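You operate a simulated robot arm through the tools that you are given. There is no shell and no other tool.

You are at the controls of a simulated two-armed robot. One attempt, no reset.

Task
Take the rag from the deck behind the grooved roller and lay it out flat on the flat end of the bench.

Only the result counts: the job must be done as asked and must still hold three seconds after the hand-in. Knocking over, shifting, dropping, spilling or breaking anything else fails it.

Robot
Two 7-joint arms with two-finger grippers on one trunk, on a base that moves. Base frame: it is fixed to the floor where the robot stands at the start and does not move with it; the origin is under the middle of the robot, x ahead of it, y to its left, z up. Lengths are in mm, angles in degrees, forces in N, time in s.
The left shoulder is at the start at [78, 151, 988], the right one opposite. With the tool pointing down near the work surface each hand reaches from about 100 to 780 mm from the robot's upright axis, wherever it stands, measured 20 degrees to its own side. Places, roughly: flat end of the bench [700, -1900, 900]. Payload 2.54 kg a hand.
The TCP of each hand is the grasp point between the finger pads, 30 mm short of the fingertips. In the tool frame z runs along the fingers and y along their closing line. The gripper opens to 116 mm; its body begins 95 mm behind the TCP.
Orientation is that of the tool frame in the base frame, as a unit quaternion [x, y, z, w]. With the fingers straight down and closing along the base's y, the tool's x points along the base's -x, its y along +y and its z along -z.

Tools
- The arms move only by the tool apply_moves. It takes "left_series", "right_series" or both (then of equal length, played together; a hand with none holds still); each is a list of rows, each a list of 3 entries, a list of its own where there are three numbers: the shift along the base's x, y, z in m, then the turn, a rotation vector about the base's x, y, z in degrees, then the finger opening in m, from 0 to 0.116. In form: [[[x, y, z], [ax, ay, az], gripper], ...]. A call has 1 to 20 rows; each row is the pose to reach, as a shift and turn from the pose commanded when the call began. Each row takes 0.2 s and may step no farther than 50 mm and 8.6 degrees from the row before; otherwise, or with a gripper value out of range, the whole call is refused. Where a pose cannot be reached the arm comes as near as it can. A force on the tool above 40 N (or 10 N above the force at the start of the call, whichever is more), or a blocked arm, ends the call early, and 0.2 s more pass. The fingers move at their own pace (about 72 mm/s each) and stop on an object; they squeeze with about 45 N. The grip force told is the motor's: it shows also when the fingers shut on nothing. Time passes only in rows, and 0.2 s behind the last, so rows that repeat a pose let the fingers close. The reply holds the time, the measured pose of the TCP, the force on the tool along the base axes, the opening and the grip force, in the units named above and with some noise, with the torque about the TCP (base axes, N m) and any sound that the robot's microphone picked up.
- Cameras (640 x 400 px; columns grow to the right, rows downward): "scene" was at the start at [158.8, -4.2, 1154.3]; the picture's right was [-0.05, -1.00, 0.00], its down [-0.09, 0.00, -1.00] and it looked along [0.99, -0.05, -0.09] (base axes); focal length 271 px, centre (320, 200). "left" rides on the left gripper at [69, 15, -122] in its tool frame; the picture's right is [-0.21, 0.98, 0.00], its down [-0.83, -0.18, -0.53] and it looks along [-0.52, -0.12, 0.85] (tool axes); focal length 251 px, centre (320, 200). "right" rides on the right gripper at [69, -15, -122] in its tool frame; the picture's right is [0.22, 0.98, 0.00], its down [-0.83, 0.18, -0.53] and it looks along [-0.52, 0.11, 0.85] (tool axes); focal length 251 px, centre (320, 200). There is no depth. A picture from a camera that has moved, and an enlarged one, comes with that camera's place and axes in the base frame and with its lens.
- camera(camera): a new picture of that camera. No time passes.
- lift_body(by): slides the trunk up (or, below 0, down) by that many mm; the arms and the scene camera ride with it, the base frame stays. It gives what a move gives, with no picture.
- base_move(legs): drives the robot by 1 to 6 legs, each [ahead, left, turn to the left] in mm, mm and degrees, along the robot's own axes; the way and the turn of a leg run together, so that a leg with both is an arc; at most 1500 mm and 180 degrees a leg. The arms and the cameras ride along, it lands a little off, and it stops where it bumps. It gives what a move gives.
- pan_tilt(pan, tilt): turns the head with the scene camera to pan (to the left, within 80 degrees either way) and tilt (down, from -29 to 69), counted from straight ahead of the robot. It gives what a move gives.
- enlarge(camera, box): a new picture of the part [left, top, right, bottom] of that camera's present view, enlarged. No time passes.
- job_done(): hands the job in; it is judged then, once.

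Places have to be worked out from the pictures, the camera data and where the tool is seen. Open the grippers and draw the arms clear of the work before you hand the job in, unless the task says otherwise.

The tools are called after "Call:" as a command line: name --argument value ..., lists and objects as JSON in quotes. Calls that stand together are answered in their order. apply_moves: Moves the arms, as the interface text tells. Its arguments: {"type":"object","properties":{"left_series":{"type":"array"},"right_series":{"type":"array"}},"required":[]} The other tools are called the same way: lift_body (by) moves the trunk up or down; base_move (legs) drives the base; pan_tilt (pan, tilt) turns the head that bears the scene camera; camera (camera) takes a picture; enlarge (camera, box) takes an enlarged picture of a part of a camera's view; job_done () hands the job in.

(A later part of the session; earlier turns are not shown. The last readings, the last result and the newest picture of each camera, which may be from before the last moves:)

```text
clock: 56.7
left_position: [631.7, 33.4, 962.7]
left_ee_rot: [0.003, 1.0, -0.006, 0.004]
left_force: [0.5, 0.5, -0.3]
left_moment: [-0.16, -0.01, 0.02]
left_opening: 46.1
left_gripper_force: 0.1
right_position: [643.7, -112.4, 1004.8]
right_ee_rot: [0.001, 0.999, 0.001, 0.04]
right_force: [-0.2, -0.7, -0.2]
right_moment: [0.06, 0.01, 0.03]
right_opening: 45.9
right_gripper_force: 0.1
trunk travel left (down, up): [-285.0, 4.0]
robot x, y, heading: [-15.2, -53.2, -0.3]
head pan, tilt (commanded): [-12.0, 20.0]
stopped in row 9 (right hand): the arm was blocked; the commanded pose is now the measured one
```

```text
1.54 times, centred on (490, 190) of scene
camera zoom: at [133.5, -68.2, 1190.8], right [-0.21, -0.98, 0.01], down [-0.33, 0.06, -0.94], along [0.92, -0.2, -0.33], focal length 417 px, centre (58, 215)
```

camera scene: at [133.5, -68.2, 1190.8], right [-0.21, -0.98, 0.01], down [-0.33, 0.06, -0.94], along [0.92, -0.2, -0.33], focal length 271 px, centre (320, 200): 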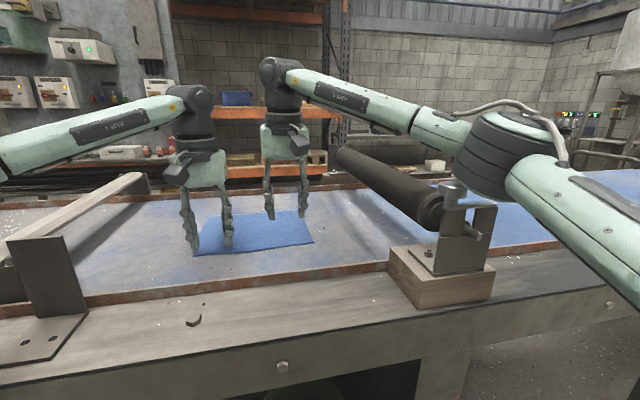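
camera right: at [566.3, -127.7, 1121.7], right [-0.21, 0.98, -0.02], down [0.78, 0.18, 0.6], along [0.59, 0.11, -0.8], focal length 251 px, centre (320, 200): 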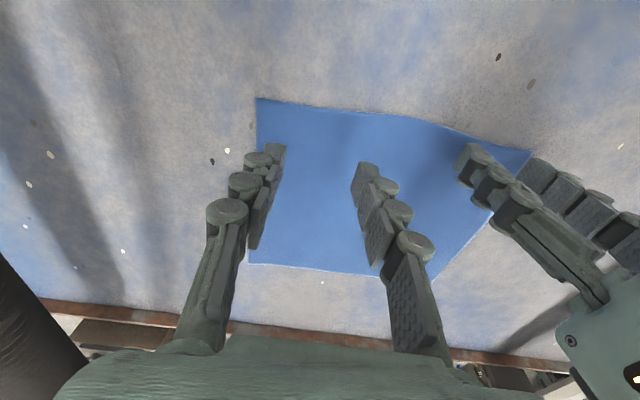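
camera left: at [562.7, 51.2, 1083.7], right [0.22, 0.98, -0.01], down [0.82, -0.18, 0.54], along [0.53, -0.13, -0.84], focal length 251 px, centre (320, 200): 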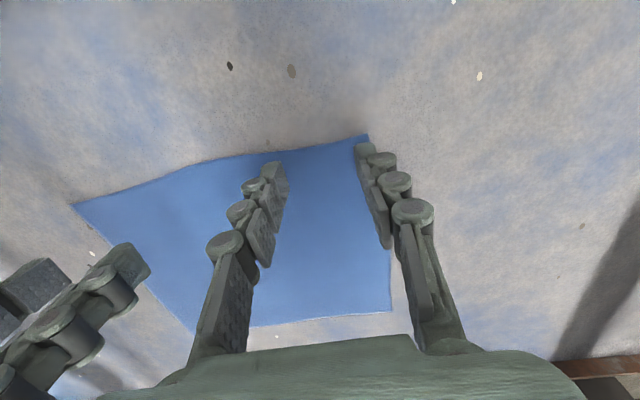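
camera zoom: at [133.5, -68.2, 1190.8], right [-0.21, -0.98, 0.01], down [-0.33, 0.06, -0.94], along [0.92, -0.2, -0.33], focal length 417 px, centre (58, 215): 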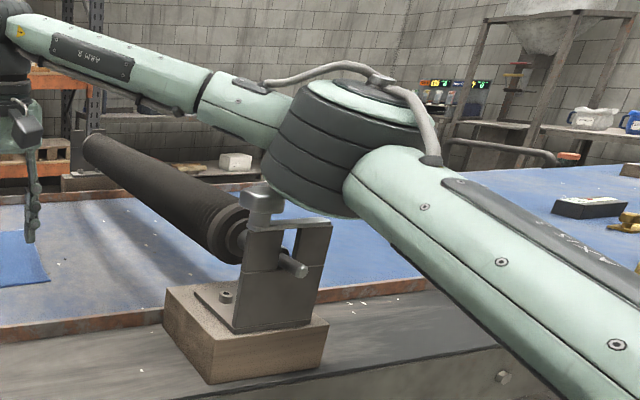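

The right elbow has come down onto the roller's bearing cap. I raise the right hand straight away to take the elbow off it, and the left hand too.

Call:
apply_moves --left_series '[[[0, 0, 0.02], [0, 0, 0], 0.046], [[0, 0, 0.04], [0, 0, 0], 0.046], [[0, 0, 0.06], [0, 0, 0], 0.046], [[0, 0, 0.08], [0, 0, 0], 0.046], [[0, 0, 0.1], [0, 0, 0], 0.046], [[0, 0, 0.12], [0, 0, 0], 0.046]]' --right_series '[[[0, 0, 0.02], [0, 0, 0], 0.046], [[0, 0, 0.04], [0, 0, 0], 0.046], [[0, 0, 0.06], [0, 0, 0], 0.046], [[0, 0, 0.08], [0, 0, 0], 0.046], [[0, 0, 0.1], [0, 0, 0], 0.046], [[0, 0, 0.12], [0, 0, 0], 0.046]]'

Call:
camera --camera "scene"

Call:
enlarge --camera "scene" --box '[340, 60, 640, 320]'

```text
clock: 58.1
left_position: [638.5, 26.7, 1078.4]
left_ee_rot: [0.003, 1.0, -0.002, 0.0]
left_force: [0.5, 0.2, -0.3]
left_moment: [0.01, -0.04, -0.03]
left_opening: 46.0
left_gripper_force: 0.0
right_position: [650.5, -122.6, 1106.6]
right_ee_rot: [0.003, 1.0, 0.003, 0.025]
right_force: [-0.3, 0.2, -0.2]
right_moment: [0.0, 0.02, 0.0]
right_opening: 46.0
right_gripper_force: 0.0
trunk travel left (down, up): [-285.0, 4.0]
robot x, y, heading: [-14.7, -56.6, -0.1]
head pan, tilt (commanded): [-12.0, 20.0]
```

```text
taken
camera scene: at [141.8, -76.8, 1190.2], right [-0.21, -0.98, 0.0], down [-0.33, 0.07, -0.94], along [0.92, -0.2, -0.34], focal length 271 px, centre (320, 200)
```

scene: 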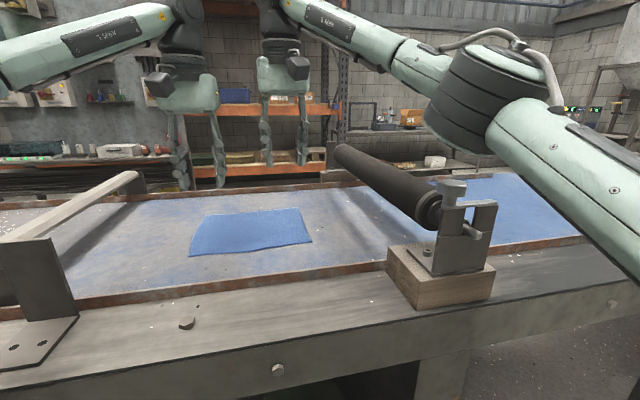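

```text
1.54 times, centred on (490, 190) of scene
camera zoom: at [141.8, -76.8, 1190.2], right [-0.21, -0.98, 0.0], down [-0.33, 0.07, -0.94], along [0.92, -0.2, -0.34], focal length 417 px, centre (58, 215)
```

zoom: 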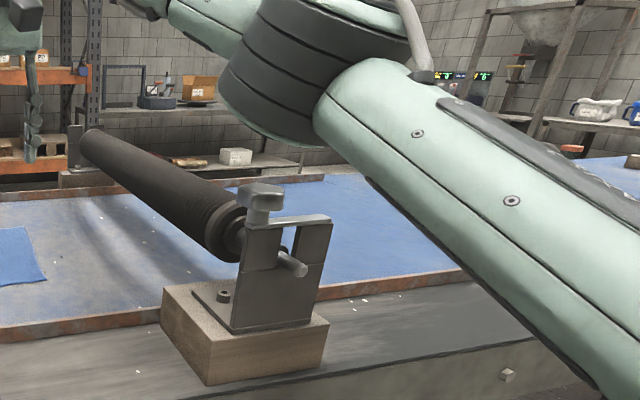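

Both hands are up again and the pedestal looks unmoved (same pixels as before). If the robot stands farther back, the arms are straighter and the elbows pass between the pedestal and the left plate, so I drive back 80 mm and check.

Call:
base_move --legs '[[-80, 5, 0]]'

Call:
apply_moves --left_series '[[[0.02, 0.001, 0], [0, 0, 0], 0.046], [[0.04, 0.002, 0], [0, 0, 0], 0.046], [[0.06, 0.002, 0], [0, 0, 0], 0.046], [[0.08, 0.002, 0], [0, 0, 0], 0.046], [[0.08, 0.002, 0], [0, 0, 0], 0.046]]' --right_series '[[[0.018, -0.001, -0.01], [0, 1.5, 0], 0.046], [[0.036, -0.002, -0.02], [0, 2.9, 0], 0.046], [[0.054, -0.003, -0.03], [0, 2.9, 0], 0.046], [[0.072, -0.004, -0.03], [0, 2.9, 0], 0.046], [[0.072, -0.004, -0.03], [0, 2.9, 0], 0.046]]'

Call:
camera --camera "scene"

Call:
enlarge --camera "scene" --box '[340, 60, 640, 320]'

```text
clock: 59.2
left_position: [558.6, 32.0, 1079.2]
left_ee_rot: [0.004, 1.0, -0.001, 0.0]
left_force: [-0.6, -0.5, 0.8]
left_moment: [0.01, -0.01, 0.02]
left_opening: 45.8
left_gripper_force: 0.0
right_position: [570.2, -116.8, 1105.4]
right_ee_rot: [0.002, 1.0, 0.004, 0.025]
right_force: [0.2, 1.2, 1.0]
right_moment: [-0.01, -0.04, 0.0]
right_opening: 45.8
right_gripper_force: 0.0
trunk travel left (down, up): [-285.0, 4.0]
robot x, y, heading: [-92.7, -48.0, -0.4]
head pan, tilt (commanded): [-12.0, 20.0]
```

```text
clock: 60.4
left_position: [611.7, 37.9, 1072.9]
left_ee_rot: [0.005, 1.0, -0.002, 0.001]
left_force: [-1.1, 0.7, -0.8]
left_moment: [0.0, -0.02, 0.03]
left_opening: 45.9
left_gripper_force: 0.1
left hand out of reach, approached as far as the arm can: row 3, 4, 5
right_position: [606.1, -126.0, 1074.5]
right_ee_rot: [0.004, 1.0, 0.002, 0.0]
right_force: [0.3, 0.3, -0.4]
right_moment: [-0.03, -0.04, 0.0]
right_opening: 45.7
right_gripper_force: 0.1
right hand out of reach, approached as far as the arm can: row 2, 3, 4, 5
trunk travel left (down, up): [-285.0, 4.0]
robot x, y, heading: [-94.9, -53.9, -0.3]
head pan, tilt (commanded): [-12.0, 20.0]
```

```text
taken
camera scene: at [62.4, -71.4, 1190.2], right [-0.22, -0.98, 0.0], down [-0.33, 0.07, -0.94], along [0.92, -0.2, -0.34], focal length 271 px, centre (320, 200)
```

scene: 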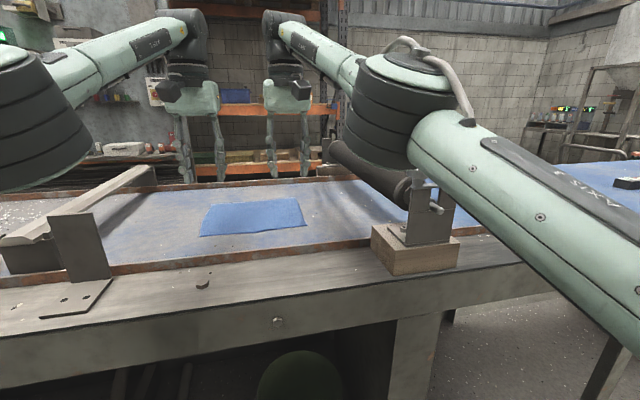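

```text
1.54 times, centred on (490, 190) of scene
camera zoom: at [62.4, -71.4, 1190.2], right [-0.22, -0.98, 0.0], down [-0.33, 0.07, -0.94], along [0.92, -0.2, -0.34], focal length 417 px, centre (58, 215)
```

zoom: 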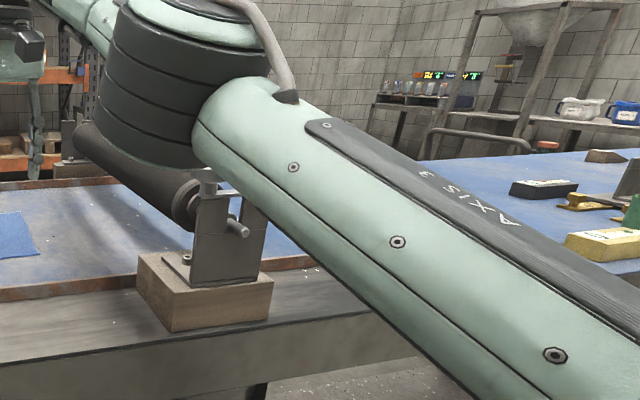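

Now the elbows are nearly straight at about x ≈ 300, well in front of the pedestal (x ≥ 415), and more reach comes as the hands go lower. I lower both hands by 100 mm and check the clearances again.

Call:
apply_moves --left_series '[[[0, 0, -0.015], [0, 0, 0], 0.046], [[0, 0, -0.03], [0, 0, 0], 0.046], [[0, 0, -0.045], [0, 0, 0], 0.046], [[0, 0, -0.06], [0, 0, 0], 0.046], [[0, 0, -0.075], [0, 0, 0], 0.046], [[0, 0, -0.09], [0, 0, 0], 0.046], [[0, 0, -0.1], [0, 0, 0], 0.046], [[0, 0, -0.1], [0, 0, 0], 0.046]]' --right_series '[[[0, 0, -0.015], [0, 0, 0], 0.046], [[0, 0, -0.03], [0, 0, 0], 0.046], [[0, 0, -0.045], [0, 0, 0], 0.046], [[0, 0, -0.06], [0, 0, 0], 0.046], [[0, 0, -0.075], [0, 0, 0], 0.046], [[0, 0, -0.09], [0, 0, 0], 0.046], [[0, 0, -0.1], [0, 0, 0], 0.046], [[0, 0, -0.1], [0, 0, 0], 0.046]]'

Call:
camera --camera "scene"

Call:
camera --camera "left"

Call:
camera --camera "right"

```text
clock: 62.2
left_position: [612.7, 37.0, 971.9]
left_ee_rot: [0.004, 1.0, -0.002, 0.001]
left_force: [0.9, -0.1, -0.3]
left_moment: [0.02, 0.01, 0.0]
left_opening: 46.1
left_gripper_force: 0.1
right_position: [605.3, -127.6, 974.6]
right_ee_rot: [0.003, 1.0, 0.002, -0.001]
right_force: [-0.1, -0.1, 0.4]
right_moment: [0.03, -0.03, 0.0]
right_opening: 45.8
right_gripper_force: 0.0
trunk travel left (down, up): [-285.0, 4.0]
robot x, y, heading: [-95.9, -51.7, -0.5]
head pan, tilt (commanded): [-12.0, 20.0]
```

```text
taken
camera scene: at [62.5, -71.5, 1190.2], right [-0.22, -0.98, 0.0], down [-0.33, 0.07, -0.94], along [0.92, -0.2, -0.34], focal length 271 px, centre (320, 200)
```

scene: 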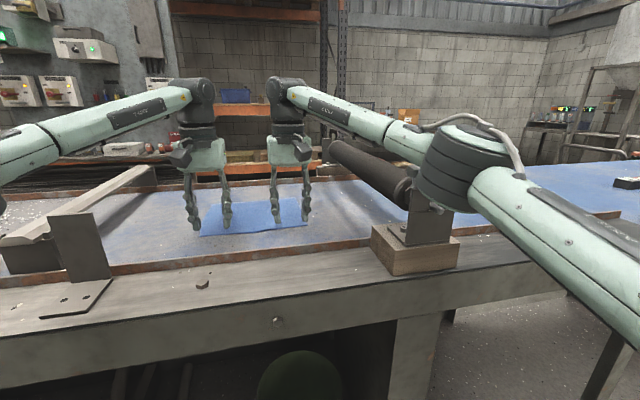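

```text
taken
camera left: at [544.5, 53.3, 1094.2], right [0.22, 0.98, 0.0], down [0.82, -0.19, 0.54], along [0.52, -0.12, -0.84], focal length 251 px, centre (320, 200)
```

left: 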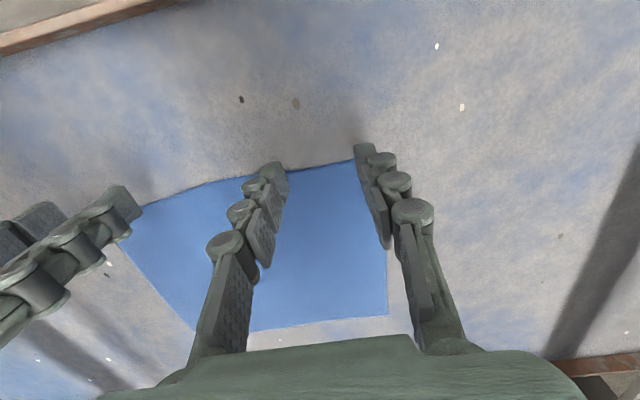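

```text
taken
camera right: at [537.4, -142.9, 1097.9], right [-0.21, 0.98, 0.01], down [0.83, 0.17, 0.53], along [0.52, 0.12, -0.85], focal length 251 px, centre (320, 200)
```

right: 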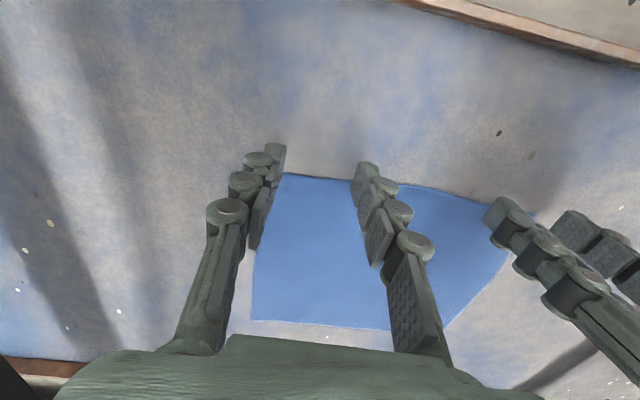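

Clearances look good: right elbow at about [284, −252, 1133], well in front of and above the pedestal. I creep the base 12 mm ahead for reach margin, keeping the hands above the rag.

Call:
base_move --legs '[[12, 0, 0]]'

```text
clock: 62.9
left_position: [625.8, 36.7, 972.3]
left_ee_rot: [0.003, 1.0, -0.002, 0.0]
left_force: [-0.2, -0.3, -0.5]
left_moment: [-0.01, 0.02, 0.04]
left_opening: 46.2
left_gripper_force: 0.1
right_position: [618.4, -128.0, 975.2]
right_ee_rot: [0.004, 1.0, 0.002, 0.0]
right_force: [0.4, -0.1, 0.1]
right_moment: [-0.01, 0.04, -0.03]
right_opening: 46.1
right_gripper_force: 0.1
trunk travel left (down, up): [-285.0, 4.0]
robot x, y, heading: [-81.3, -51.4, -0.6]
head pan, tilt (commanded): [-12.0, 20.0]
```

Positions are as expected. I move both hands to the pinch points just inside the near edge and down to about 12 mm above the rag.

Call:
apply_moves --left_series '[[[0.004, -0.003, -0.004], [0, 0, 0], 0.046], [[0.008, -0.006, -0.008], [0, 0, 0], 0.046], [[0.011, -0.01, -0.012], [0, 0, 0], 0.046], [[0.011, -0.01, -0.017], [0, 0, 0], 0.046], [[0.011, -0.01, -0.017], [0, 0, 0], 0.046]]' --right_series '[[[0.006, 0.001, -0.005], [0, 0, 0], 0.046], [[0.012, 0.002, -0.01], [0, 0, 0], 0.046], [[0.018, 0.003, -0.015], [0, 0, 0], 0.046], [[0.024, 0.004, -0.02], [0, 0, 0], 0.046], [[0.024, 0.004, -0.02], [0, 0, 0], 0.046]]'

Call:
camera --camera "left"

Call:
camera --camera "right"

Call:
camera --camera "scene"

```text
clock: 64.1
left_position: [634.5, 27.3, 955.8]
left_ee_rot: [0.004, 1.0, -0.001, 0.001]
left_force: [0.3, -0.1, 0.2]
left_moment: [0.03, 0.01, -0.01]
left_opening: 46.1
left_gripper_force: 0.1
right_position: [640.7, -123.6, 954.7]
right_ee_rot: [0.004, 1.0, 0.002, 0.0]
right_force: [-0.2, -0.6, -0.1]
right_moment: [0.02, -0.02, -0.04]
right_opening: 45.9
right_gripper_force: 0.1
trunk travel left (down, up): [-285.0, 4.0]
robot x, y, heading: [-82.5, -49.1, -0.4]
head pan, tilt (commanded): [-12.0, 20.0]
```

```text
taken
camera left: at [567.4, 43.0, 1077.3], right [0.22, 0.98, 0.0], down [0.82, -0.19, 0.54], along [0.52, -0.12, -0.84], focal length 251 px, centre (320, 200)
```

left: 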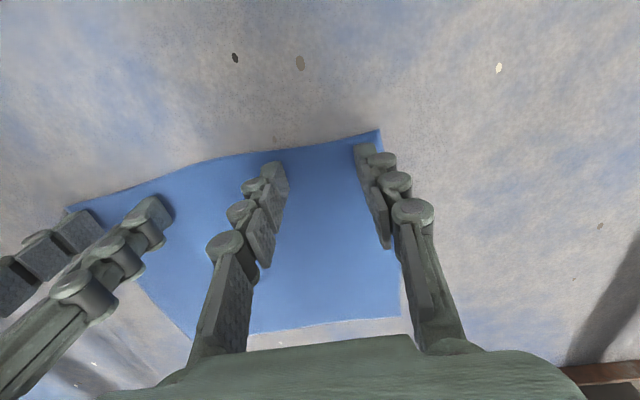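

```text
taken
camera right: at [573.5, -139.2, 1078.1], right [-0.21, 0.98, 0.01], down [0.83, 0.17, 0.53], along [0.52, 0.12, -0.85], focal length 251 px, centre (320, 200)
```

right: 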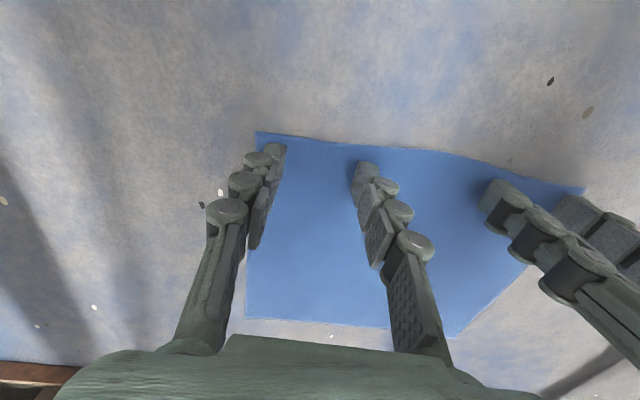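

```text
taken
camera scene: at [74.3, -71.7, 1190.2], right [-0.22, -0.98, 0.0], down [-0.33, 0.07, -0.94], along [0.92, -0.2, -0.34], focal length 271 px, centre (320, 200)
```

scene: 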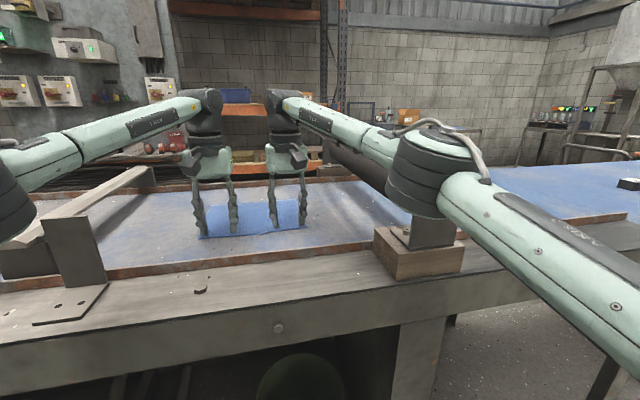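

Both fingertips of each hand stand over the rag just inside its corners, and the elbows are clear. I lower slowly to feel for the deck.

Call:
apply_moves --left_series '[[[0.002, 0, -0.004], [0, 0, 0], 0.046], [[0.002, 0, -0.007], [0, 0, 0], 0.046], [[0.002, 0, -0.009], [0, 0, 0], 0.046], [[0.002, 0, -0.01], [0, 0, 0], 0.046]]' --right_series '[[[0, 0, -0.003], [0, 0, 0], 0.046], [[0, 0, -0.006], [0, 0, 0], 0.046], [[0, 0, -0.008], [0, 0, 0], 0.046], [[0, 0, -0.009], [0, 0, 0], 0.046]]'

```text
clock: 65.1
left_position: [634.6, 26.5, 950.7]
left_ee_rot: [0.003, 1.0, -0.002, 0.003]
left_force: [3.9, 0.1, 25.4]
left_moment: [-0.05, -0.09, 0.02]
left_opening: 49.3
left_gripper_force: 5.5
right_position: [638.7, -123.7, 949.9]
right_ee_rot: [0.005, 1.0, 0.004, 0.002]
right_force: [1.9, -1.1, 12.4]
right_moment: [-0.17, -0.03, 0.07]
right_opening: 47.4
right_gripper_force: 0.8
trunk travel left (down, up): [-285.0, 4.0]
robot x, y, heading: [-83.2, -51.0, -0.5]
head pan, tilt (commanded): [-12.0, 20.0]
```

Contact with the deck at TCP z ≈ 950 (rag surface ≈ 920), pressing 25 N left and 12 N right. I ease the left off a little and close both grippers slowly to gather and pinch the cloth.

Call:
apply_moves --left_series '[[[0, 0, 0.0025], [0, 0, 0], 0.046], [[0, 0, 0.0025], [0, 0, 0], 0.036], [[0, 0, 0.0025], [0, 0, 0], 0.026], [[0, 0, 0.0025], [0, 0, 0], 0.016], [[0, 0, 0.0025], [0, 0, 0], 0.006], [[0, 0, 0.0025], [0, 0, 0], 0], [[0, 0, 0.0025], [0, 0, 0], 0], [[0, 0, 0.0025], [0, 0, 0], 0]]' --right_series '[[[0, 0, 0], [0, 0, 0], 0.046], [[0, 0, 0], [0, 0, 0], 0.036], [[0, 0, 0], [0, 0, 0], 0.026], [[0, 0, 0], [0, 0, 0], 0.016], [[0, 0, 0], [0, 0, 0], 0.006], [[0, 0, 0], [0, 0, 0], 0], [[0, 0, 0], [0, 0, 0], 0], [[0, 0, 0], [0, 0, 0], 0]]'

Call:
camera --camera "left"

Call:
camera --camera "right"

Call:
enlarge --camera "scene" --box '[150, 130, 350, 255]'

```text
clock: 66.9
left_position: [636.1, 26.9, 949.9]
left_ee_rot: [0.002, 1.0, -0.001, 0.002]
left_force: [-0.8, 0.3, 3.9]
left_moment: [-0.14, -0.03, 0.0]
left_opening: 4.0
left_gripper_force: 30.8
right_position: [639.5, -123.7, 947.7]
right_ee_rot: [0.003, 1.0, 0.002, 0.002]
right_force: [-1.9, -0.2, 11.7]
right_moment: [-0.02, 0.08, -0.03]
right_opening: 0.0
right_gripper_force: 28.3
trunk travel left (down, up): [-285.0, 4.0]
robot x, y, heading: [-85.9, -51.1, -0.5]
head pan, tilt (commanded): [-12.0, 20.0]
```

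```text
taken
camera left: at [567.2, 43.8, 1071.8], right [0.22, 0.98, 0.0], down [0.82, -0.18, 0.54], along [0.52, -0.12, -0.84], focal length 251 px, centre (320, 200)
```

left: 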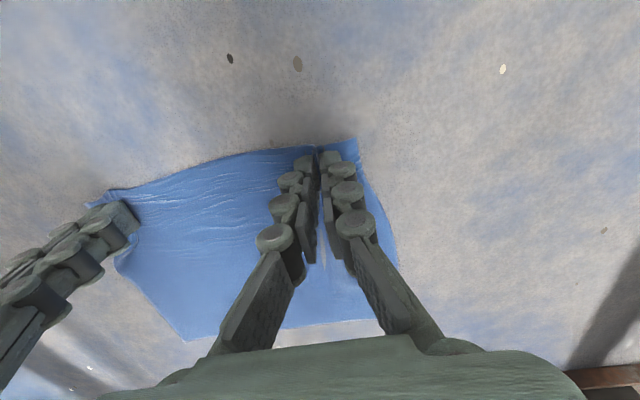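

```text
taken
camera right: at [571.2, -139.0, 1071.3], right [-0.21, 0.98, 0.01], down [0.83, 0.17, 0.54], along [0.52, 0.12, -0.84], focal length 251 px, centre (320, 200)
```

right: 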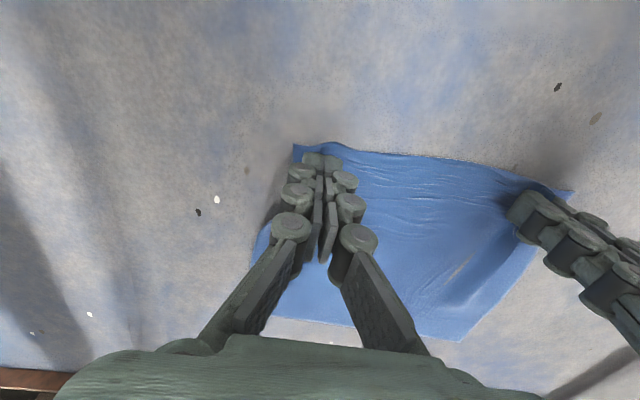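

```text
3.20 times, centred on (250, 192) of scene
camera zoom: at [71.6, -71.5, 1190.7], right [-0.22, -0.98, 0.0], down [-0.33, 0.07, -0.94], along [0.92, -0.2, -0.34], focal length 867 px, centre (544, 224)
```

zoom: 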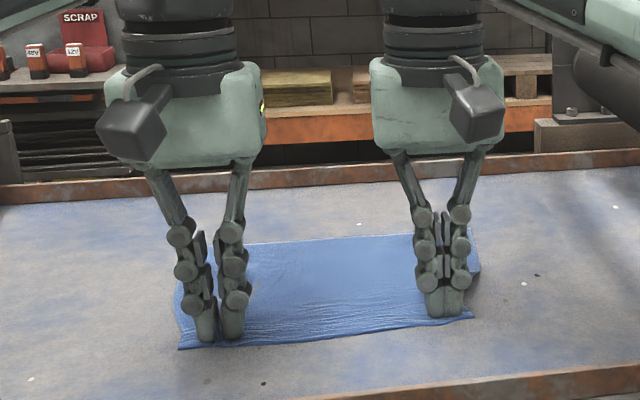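

The left hand holds a fold (opening 4 mm, gripping), but the right closed to 0 mm on nothing. I lift the right slightly, reopen, press a bit harder and close again while the left holds.

Call:
apply_moves --right_series '[[[0, 0, 0.008], [0, 0, 0], 0.0], [[0, 0, 0.008], [0, 0, 0], 0.03], [[0, 0, 0.008], [0, 0, 0], 0.05], [[0, 0, 0.008], [0, 0, 0], 0.05], [[0, 0, 0.003], [0, 0, 0], 0.05], [[0, 0, 0], [0, 0, 0], 0.05], [[0, 0, -0.0015], [0, 0, 0], 0.05]]'

Call:
camera --camera "right"

Call:
enlarge --camera "scene" --box '[150, 130, 350, 255]'

```text
clock: 68.5
left_position: [636.8, 26.5, 948.8]
left_ee_rot: [0.004, 1.0, -0.002, 0.002]
left_force: [0.2, 1.0, 9.5]
left_moment: [-0.49, -0.4, -0.01]
left_opening: 0.5
left_gripper_force: 26.2
right_position: [638.9, -122.9, 948.9]
right_ee_rot: [0.004, 1.0, 0.003, 0.002]
right_force: [4.5, 1.9, 18.3]
right_moment: [0.24, 0.03, -0.04]
right_opening: 54.2
right_gripper_force: 2.5
trunk travel left (down, up): [-285.0, 4.0]
robot x, y, heading: [-86.3, -51.4, -0.6]
head pan, tilt (commanded): [-12.0, 20.0]
```

```text
taken
camera right: at [570.8, -138.1, 1071.3], right [-0.21, 0.98, 0.01], down [0.82, 0.17, 0.54], along [0.53, 0.12, -0.84], focal length 251 px, centre (320, 200)
```

right: 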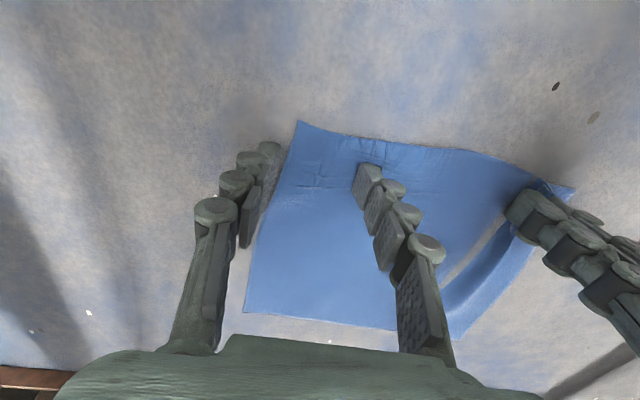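

```text
3.20 times, centred on (250, 192) of scene
camera zoom: at [71.5, -71.4, 1191.0], right [-0.22, -0.98, 0.0], down [-0.33, 0.07, -0.94], along [0.92, -0.2, -0.34], focal length 867 px, centre (544, 224)
```

zoom: 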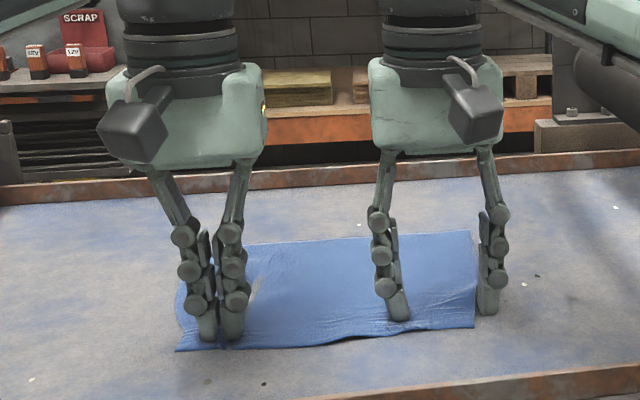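

The cloth was drawn inward, so the right outer fingertip is now off its edge. I look at the left pinch before adjusting the right hand.

Call:
enlarge --camera "left" --box '[160, 100, 480, 340]'

Call:
enlarge --camera "right" --box '[360, 100, 640, 310]'

```text
1.67 times, centred on (320, 220) of left
camera zoom: at [566.9, 43.3, 1071.6], right [0.22, 0.98, 0.0], down [0.82, -0.19, 0.54], along [0.52, -0.12, -0.84], focal length 419 px, centre (320, 167)
```

zoom: 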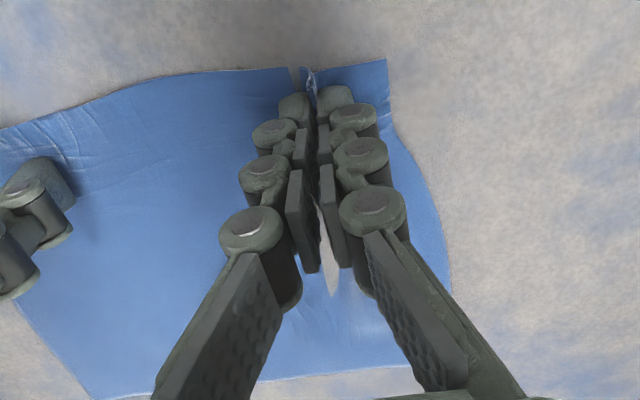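

```text
1.90 times, centred on (500, 205) of right
camera zoom: at [570.8, -138.1, 1071.3], right [-0.21, 0.98, 0.01], down [0.82, 0.17, 0.54], along [0.53, 0.12, -0.84], focal length 479 px, centre (-23, 190)
```

zoom: 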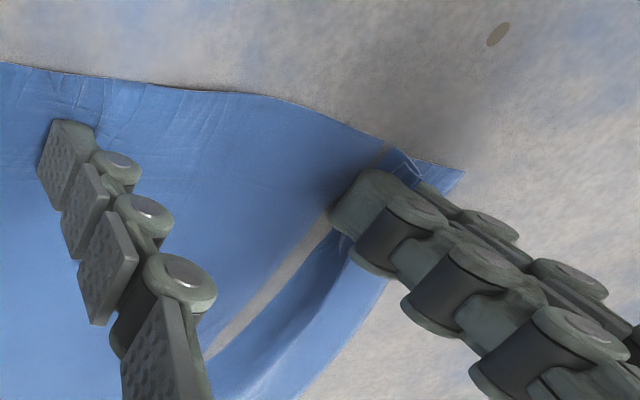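

It is unclear whether the left really holds cloth (opening only 0.5 mm now). I lift both hands a little to see whether the rag comes along with the left.

Call:
apply_moves --left_series '[[[0, 0, 0.01], [0, 0, 0], 0], [[0, 0, 0.02], [0, 0, 0], 0], [[0, 0, 0.03], [0, 0, 0], 0], [[0, 0, 0.04], [0, 0, 0], 0]]' --right_series '[[[0, 0, 0.01], [0, 0, 0], 0.05], [[0, 0, 0.02], [0, 0, 0], 0.05], [[0, 0, 0.02], [0, 0, 0], 0.05], [[0, 0, 0.02], [0, 0, 0], 0.05]]'

Call:
camera --camera "left"

Call:
camera --camera "right"

Call:
enlarge --camera "scene" --box '[150, 130, 350, 255]'

```text
clock: 69.5
left_position: [637.4, 26.0, 988.2]
left_ee_rot: [0.003, 1.0, -0.001, 0.001]
left_force: [0.5, -0.6, -2.6]
left_moment: [-0.04, 0.0, 0.03]
left_opening: 5.7
left_gripper_force: 40.3
right_position: [640.4, -122.6, 964.1]
right_ee_rot: [0.004, 1.0, 0.002, -0.001]
right_force: [-0.6, -0.1, -0.3]
right_moment: [0.02, -0.01, 0.03]
right_opening: 50.1
right_gripper_force: 0.0
trunk travel left (down, up): [-285.0, 4.0]
robot x, y, heading: [-85.9, -49.6, -0.7]
head pan, tilt (commanded): [-12.0, 20.0]
```

```text
taken
camera left: at [569.2, 43.3, 1110.3], right [0.22, 0.98, 0.0], down [0.82, -0.19, 0.54], along [0.52, -0.12, -0.84], focal length 251 px, centre (320, 200)
```

left: 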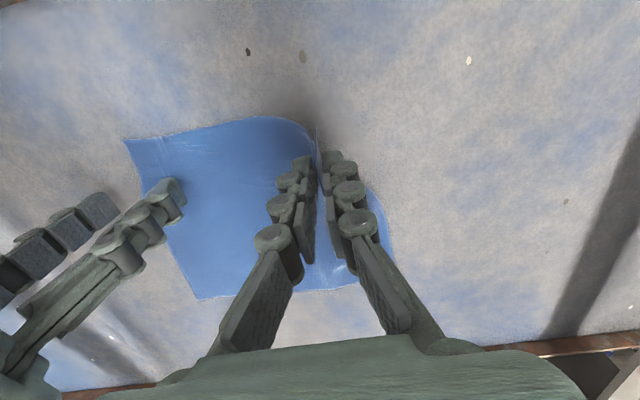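

```text
taken
camera right: at [572.7, -139.1, 1087.4], right [-0.21, 0.98, 0.01], down [0.83, 0.17, 0.53], along [0.52, 0.12, -0.85], focal length 251 px, centre (320, 200)
```

right: 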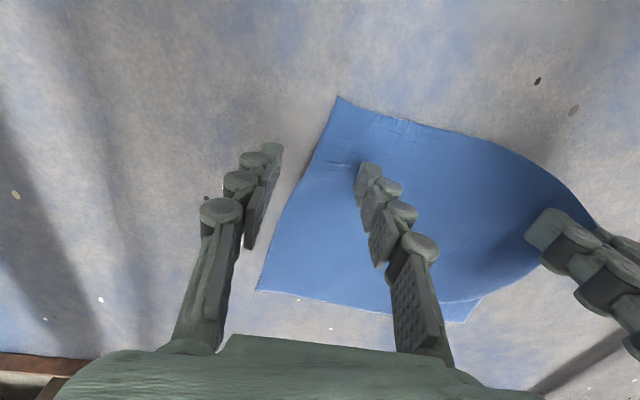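

```text
3.20 times, centred on (250, 192) of scene
camera zoom: at [74.0, -71.6, 1190.2], right [-0.22, -0.98, 0.0], down [-0.33, 0.07, -0.94], along [0.92, -0.2, -0.34], focal length 867 px, centre (544, 224)
```

zoom: 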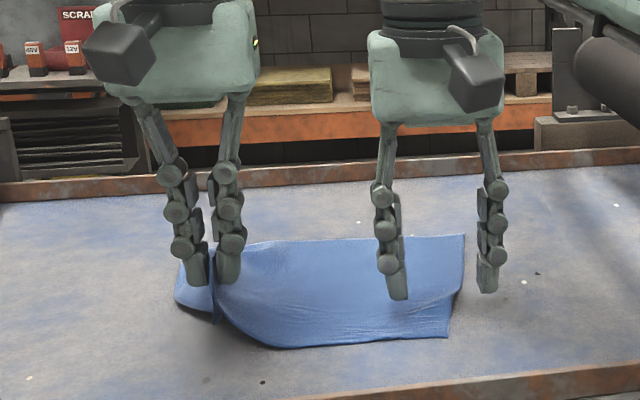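

The left hand does hold the rag (5.7 mm, 40 N) and the corner lifts with it. The right near corner now lies at about [598, −121], so I move the left hand outward and level with that edge, and lift the right clear for a fresh view.

Call:
apply_moves --left_series '[[[-0.006, 0.005, -0.005], [0, 0, 0], 0], [[-0.012, 0.01, -0.01], [0, 0, 0], 0], [[-0.018, 0.015, -0.015], [0, 0, 0], 0], [[-0.022, 0.02, -0.02], [0, 0, 0], 0], [[-0.022, 0.024, -0.022], [0, 0, 0], 0], [[-0.022, 0.024, -0.022], [0, 0, 0], 0]]' --right_series '[[[-0.005, 0, 0.01], [0, 0, 0], 0.032], [[-0.01, 0, 0.02], [0, 0, 0], 0.032], [[-0.015, 0, 0.03], [0, 0, 0], 0.032], [[-0.02, 0, 0.03], [0, 0, 0], 0.032], [[-0.025, 0, 0.03], [0, 0, 0], 0.032], [[-0.025, 0, 0.03], [0, 0, 0], 0.032]]'

Call:
camera --camera "left"

Call:
camera --camera "right"

Call:
enlarge --camera "scene" --box '[150, 130, 350, 255]'

```text
clock: 70.9
left_position: [615.3, 50.3, 964.0]
left_ee_rot: [0.004, 1.0, -0.001, 0.0]
left_force: [-0.1, -0.3, -1.6]
left_moment: [0.03, 0.01, -0.04]
left_opening: 3.0
left_gripper_force: 29.0
right_position: [616.2, -123.2, 993.9]
right_ee_rot: [0.004, 1.0, 0.003, -0.001]
right_force: [0.3, 0.2, -0.1]
right_moment: [-0.01, -0.02, 0.02]
right_opening: 32.1
right_gripper_force: 0.1
trunk travel left (down, up): [-285.0, 4.0]
robot x, y, heading: [-82.2, -56.1, -0.4]
head pan, tilt (commanded): [-12.0, 20.0]
```

```text
taken
camera left: at [547.5, 67.1, 1087.5], right [0.22, 0.98, 0.0], down [0.82, -0.19, 0.53], along [0.52, -0.12, -0.84], focal length 251 px, centre (320, 200)
```

left: 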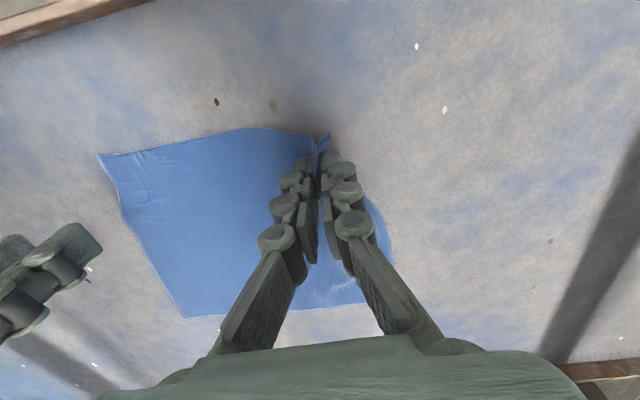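

```text
taken
camera right: at [548.2, -139.2, 1117.4], right [-0.21, 0.98, 0.01], down [0.83, 0.17, 0.53], along [0.52, 0.12, -0.85], focal length 251 px, centre (320, 200)
```

right: 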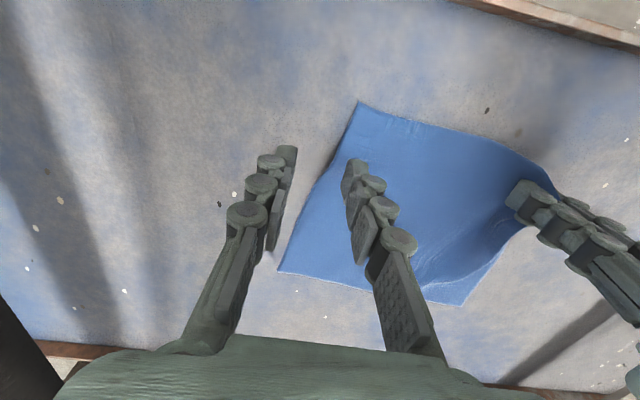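

```text
3.20 times, centred on (250, 192) of scene
camera zoom: at [74.3, -71.6, 1190.2], right [-0.22, -0.98, 0.0], down [-0.33, 0.07, -0.94], along [0.92, -0.2, -0.34], focal length 867 px, centre (544, 224)
```

zoom: 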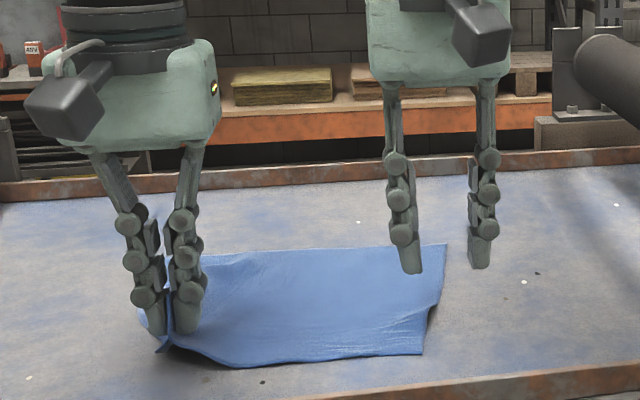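

The right near corner is now at about [577, −101] with the near edge running to [587, 15]. I shift the right hand to about [592, −67] with a 32 mm opening, leaving the grippers about 15 mm apart, and lower it to just above the cloth.

Call:
apply_moves --right_series '[[[-0.008, 0.014, 0], [0, 0, 0], 0.032], [[-0.016, 0.028, 0], [0, 0, 0], 0.032], [[-0.024, 0.042, 0], [0, 0, 0], 0.032], [[-0.024, 0.055, 0], [0, 0, 0], 0.032], [[-0.024, 0.055, -0.015], [0, 0, 0], 0.032], [[-0.024, 0.055, -0.03], [0, 0, 0], 0.032], [[-0.024, 0.055, -0.035], [0, 0, 0], 0.032], [[-0.024, 0.055, -0.035], [0, 0, 0], 0.032]]'

Call:
camera --camera "right"

Call:
enlarge --camera "scene" --box '[150, 130, 350, 255]'

```text
clock: 72.7
left_position: [616.9, 51.1, 965.6]
left_ee_rot: [0.004, 1.0, -0.001, 0.001]
left_force: [0.0, -0.6, -1.0]
left_moment: [0.0, -0.02, 0.01]
left_opening: 4.1
left_gripper_force: 31.6
right_position: [593.2, -68.6, 960.0]
right_ee_rot: [0.004, 1.0, 0.002, -0.001]
right_force: [0.3, -0.3, 0.3]
right_moment: [-0.01, -0.03, 0.01]
right_opening: 32.5
right_gripper_force: 0.0
trunk travel left (down, up): [-285.0, 4.0]
robot x, y, heading: [-82.5, -53.8, -0.4]
head pan, tilt (commanded): [-12.0, 20.0]
```

```text
taken
camera right: at [524.0, -84.0, 1082.6], right [-0.21, 0.98, 0.01], down [0.83, 0.17, 0.53], along [0.52, 0.12, -0.85], focal length 251 px, centre (320, 200)
```

right: 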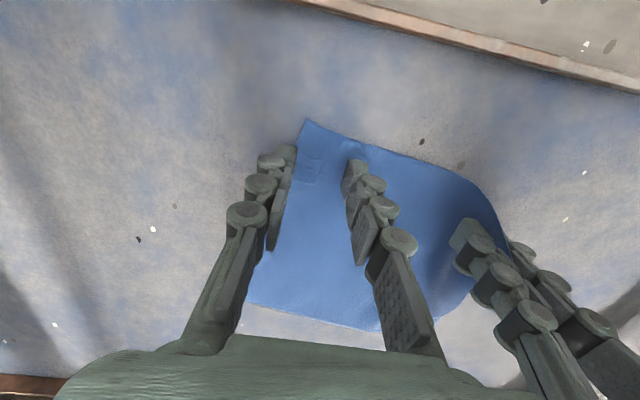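

```text
3.20 times, centred on (250, 192) of scene
camera zoom: at [74.2, -71.6, 1190.2], right [-0.22, -0.98, 0.0], down [-0.33, 0.07, -0.94], along [0.92, -0.2, -0.34], focal length 867 px, centre (544, 224)
```

zoom: 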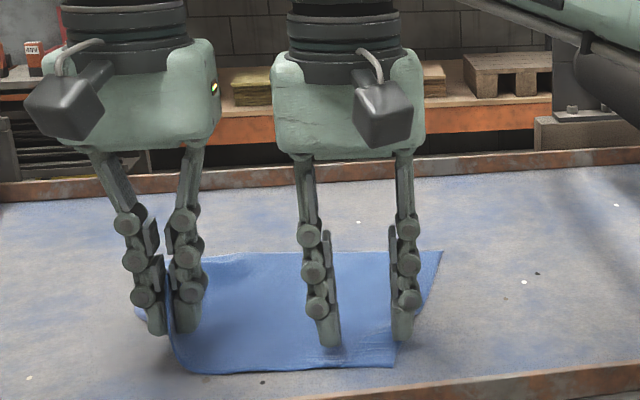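

The right near corner has crept in further to about [566, −83], so I need the hands closer together. I tilt the left hand 15° so its body leans outward and makes room, then shift the right hand to about y −52 with a 28 mm opening, still above the cloth.

Call:
apply_moves --left_series '[[[0, 0.002, 0], [-4, 0, 0], 0], [[0, 0.004, 0], [-8, 0, 0], 0], [[0, 0.006, 0], [-12, 0, 0], 0], [[0, 0.008, 0], [-16, 0, 0], 0], [[0, 0.008, 0], [-16, 0, 0], 0], [[0, 0.008, 0], [-16, 0, 0], 0], [[0, 0.008, 0], [-16, 0, 0], 0]]' --right_series '[[[0, 0, 0.006], [0, 0, 0], 0.028], [[0, 0, 0.006], [0, 0, 0], 0.028], [[0, 0, 0.006], [0, 0, 0], 0.028], [[0, 0, 0.006], [0, 0, 0], 0.028], [[-0.003, 0.008, 0.006], [0, 0, 0], 0.028], [[-0.006, 0.016, 0.004], [0, 0, 0], 0.028], [[-0.006, 0.016, 0], [0, 0, 0], 0.028]]'

Call:
camera --camera "right"

Call:
enlarge --camera "scene" --box '[150, 130, 350, 255]'

```text
clock: 74.3
left_position: [615.0, 59.9, 966.3]
left_ee_rot: [0.003, 0.99, -0.141, 0.001]
left_force: [0.3, 3.1, 4.1]
left_moment: [-0.18, 0.03, 0.0]
left_opening: 3.3
left_gripper_force: 37.5
right_position: [586.3, -52.4, 959.0]
right_ee_rot: [0.004, 1.0, 0.002, -0.001]
right_force: [-0.3, 0.5, -0.2]
right_moment: [0.05, 0.03, -0.01]
right_opening: 28.0
right_gripper_force: 0.2
trunk travel left (down, up): [-285.0, 4.0]
robot x, y, heading: [-86.9, -57.6, -0.6]
head pan, tilt (commanded): [-12.0, 20.0]
```

```text
taken
camera right: at [517.9, -67.6, 1082.9], right [-0.21, 0.98, 0.01], down [0.83, 0.17, 0.53], along [0.52, 0.12, -0.85], focal length 251 px, centre (320, 200)
```

right: 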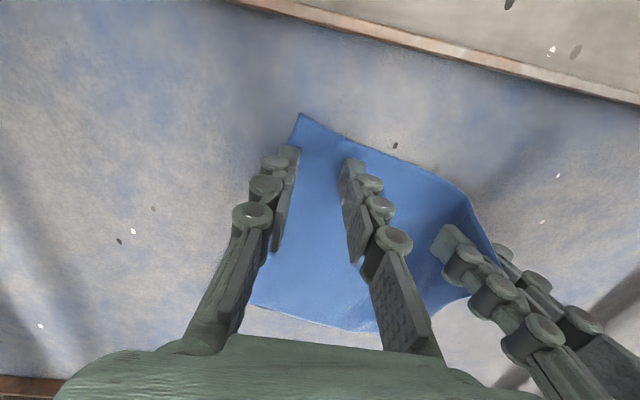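

```text
3.20 times, centred on (250, 192) of scene
camera zoom: at [74.2, -71.5, 1190.2], right [-0.22, -0.98, 0.0], down [-0.33, 0.07, -0.94], along [0.92, -0.2, -0.34], focal length 867 px, centre (544, 224)
```

zoom: 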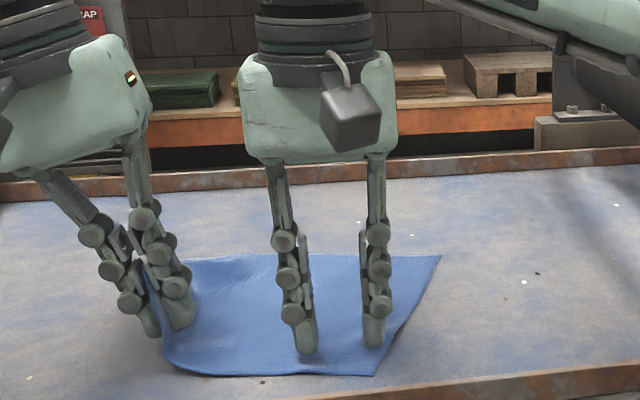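

The corner sits at about [555, −71] and the right fingertips straddle it on the cloth. I press the right hand down to the deck here and read the force.

Call:
apply_moves --right_series '[[[-0.008, 0.004, -0.004], [0, 0, 0], 0.028], [[-0.01, 0.005, -0.008], [0, 0, 0], 0.028], [[-0.01, 0.005, -0.011], [0, 0, 0], 0.028], [[-0.01, 0.005, -0.013], [0, 0, 0], 0.028]]'

Call:
camera --camera "right"

```text
clock: 75.3
left_position: [615.0, 58.5, 967.2]
left_ee_rot: [0.005, 0.99, -0.142, 0.002]
left_force: [-0.3, -0.1, -1.4]
left_moment: [0.02, -0.02, 0.03]
left_opening: 2.2
left_gripper_force: 28.1
right_position: [575.4, -47.7, 950.9]
right_ee_rot: [0.004, 1.0, 0.004, 0.003]
right_force: [3.1, -1.3, 21.1]
right_moment: [-0.19, -0.07, 0.02]
right_opening: 27.4
right_gripper_force: 0.0
trunk travel left (down, up): [-285.0, 4.0]
robot x, y, heading: [-83.9, -52.2, -0.6]
head pan, tilt (commanded): [-12.0, 20.0]
```

```text
taken
camera right: at [506.8, -63.4, 1073.5], right [-0.21, 0.98, 0.01], down [0.82, 0.17, 0.54], along [0.53, 0.12, -0.84], focal length 251 px, centre (320, 200)
```

right: 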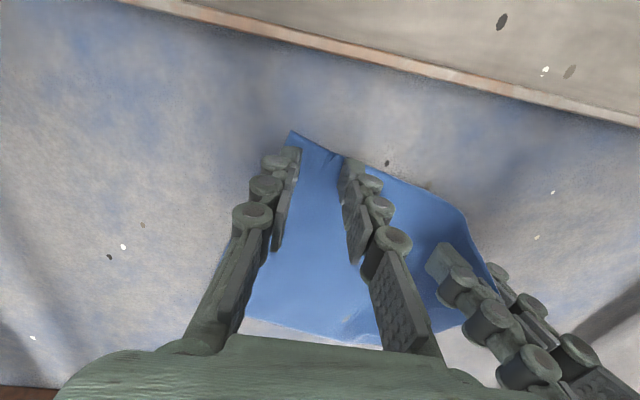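

The right hand presses with 21 N on both tips. I now close it slowly to gather the corner, holding the press.

Call:
apply_moves --right_series '[[[0, 0.001, 0], [0, 0, 0], 0.022], [[0, 0.002, 0], [0, 0, 0], 0.016], [[0, 0.003, 0.0005], [0, 0, 0], 0.01], [[0, 0.003, 0.001], [0, 0, 0], 0.004], [[0, 0.003, 0.001], [0, 0, 0], 0], [[0, 0.003, 0.001], [0, 0, 0], 0], [[0, 0.003, 0.001], [0, 0, 0], 0]]'

Call:
camera --camera "right"

Call:
enlarge --camera "scene" --box '[150, 130, 350, 255]'

```text
clock: 76.9
left_position: [613.9, 59.3, 966.9]
left_ee_rot: [0.003, 0.99, -0.141, 0.001]
left_force: [-1.3, -1.8, 5.1]
left_moment: [0.07, 0.01, 0.07]
left_opening: 1.1
left_gripper_force: 30.9
right_position: [573.6, -44.0, 948.5]
right_ee_rot: [0.003, 1.0, 0.003, 0.0]
right_force: [-1.5, 2.9, 11.6]
right_moment: [0.05, 0.05, -0.02]
right_opening: 0.0
right_gripper_force: 28.7
trunk travel left (down, up): [-285.0, 4.0]
robot x, y, heading: [-83.0, -52.4, -0.6]
head pan, tilt (commanded): [-12.0, 20.0]
```

```text
taken
camera right: at [507.0, -59.6, 1071.4], right [-0.21, 0.98, 0.01], down [0.83, 0.17, 0.53], along [0.52, 0.12, -0.84], focal length 251 px, centre (320, 200)
```

right: 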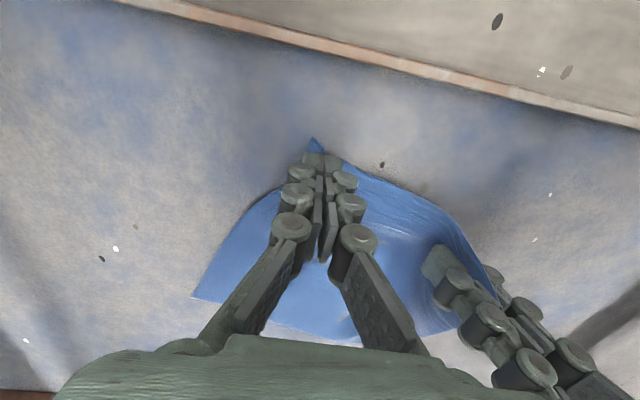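

```text
3.20 times, centred on (250, 192) of scene
camera zoom: at [72.7, -71.5, 1190.4], right [-0.22, -0.98, 0.0], down [-0.33, 0.07, -0.94], along [0.92, -0.2, -0.34], focal length 867 px, centre (544, 224)
```

zoom: 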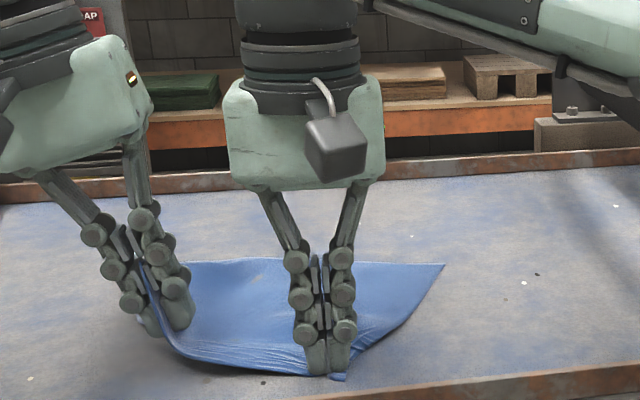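

The corner looks gathered between the right fingertips. I lift both hands gently to see if it holds.

Call:
apply_moves --left_series '[[[0, 0, 0], [0, 0, 0], 0], [[0, 0, 0.005], [0, 0, 0], 0], [[0, 0, 0.01], [0, 0, 0], 0], [[0, 0, 0.015], [0, 0, 0], 0], [[0, 0, 0.015], [0, 0, 0], 0]]' --right_series '[[[0, 0, 0.006], [0, 0, 0], 0], [[0, 0, 0.012], [0, 0, 0], 0], [[0, 0, 0.02], [0, 0, 0], 0], [[0, 0, 0.03], [0, 0, 0], 0], [[0, 0, 0.03], [0, 0, 0], 0]]'

Call:
camera --camera "right"

Call:
enlarge --camera "scene" --box '[150, 130, 350, 255]'

```text
clock: 78.1
left_position: [616.4, 58.8, 980.1]
left_ee_rot: [0.002, 0.99, -0.14, 0.001]
left_force: [-0.2, 0.7, 2.5]
left_moment: [-0.47, -0.03, -0.04]
left_opening: 3.1
left_gripper_force: 37.1
right_position: [575.6, -43.9, 977.6]
right_ee_rot: [0.004, 1.0, 0.003, -0.001]
right_force: [0.6, 0.3, -0.1]
right_moment: [0.0, -0.03, -0.05]
right_opening: 0.0
right_gripper_force: 28.5
trunk travel left (down, up): [-285.0, 4.0]
robot x, y, heading: [-87.3, -55.5, -0.3]
head pan, tilt (commanded): [-12.0, 20.0]
```

```text
taken
camera right: at [508.2, -59.8, 1100.4], right [-0.21, 0.98, 0.01], down [0.83, 0.17, 0.53], along [0.52, 0.12, -0.85], focal length 251 px, centre (320, 200)
```

right: 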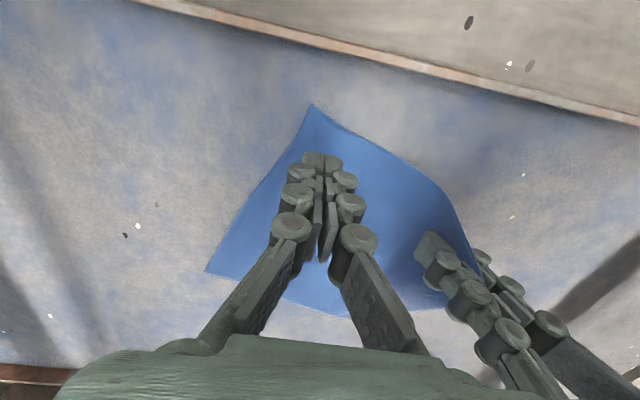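

```text
3.20 times, centred on (250, 192) of scene
camera zoom: at [74.4, -71.4, 1190.2], right [-0.22, -0.98, 0.0], down [-0.33, 0.07, -0.94], along [0.92, -0.2, -0.34], focal length 867 px, centre (544, 224)
```

zoom: 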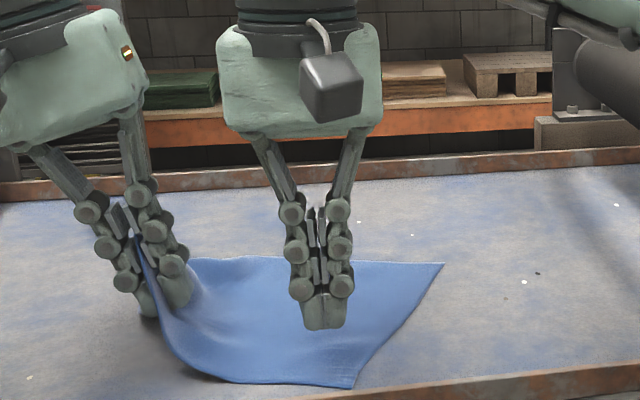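

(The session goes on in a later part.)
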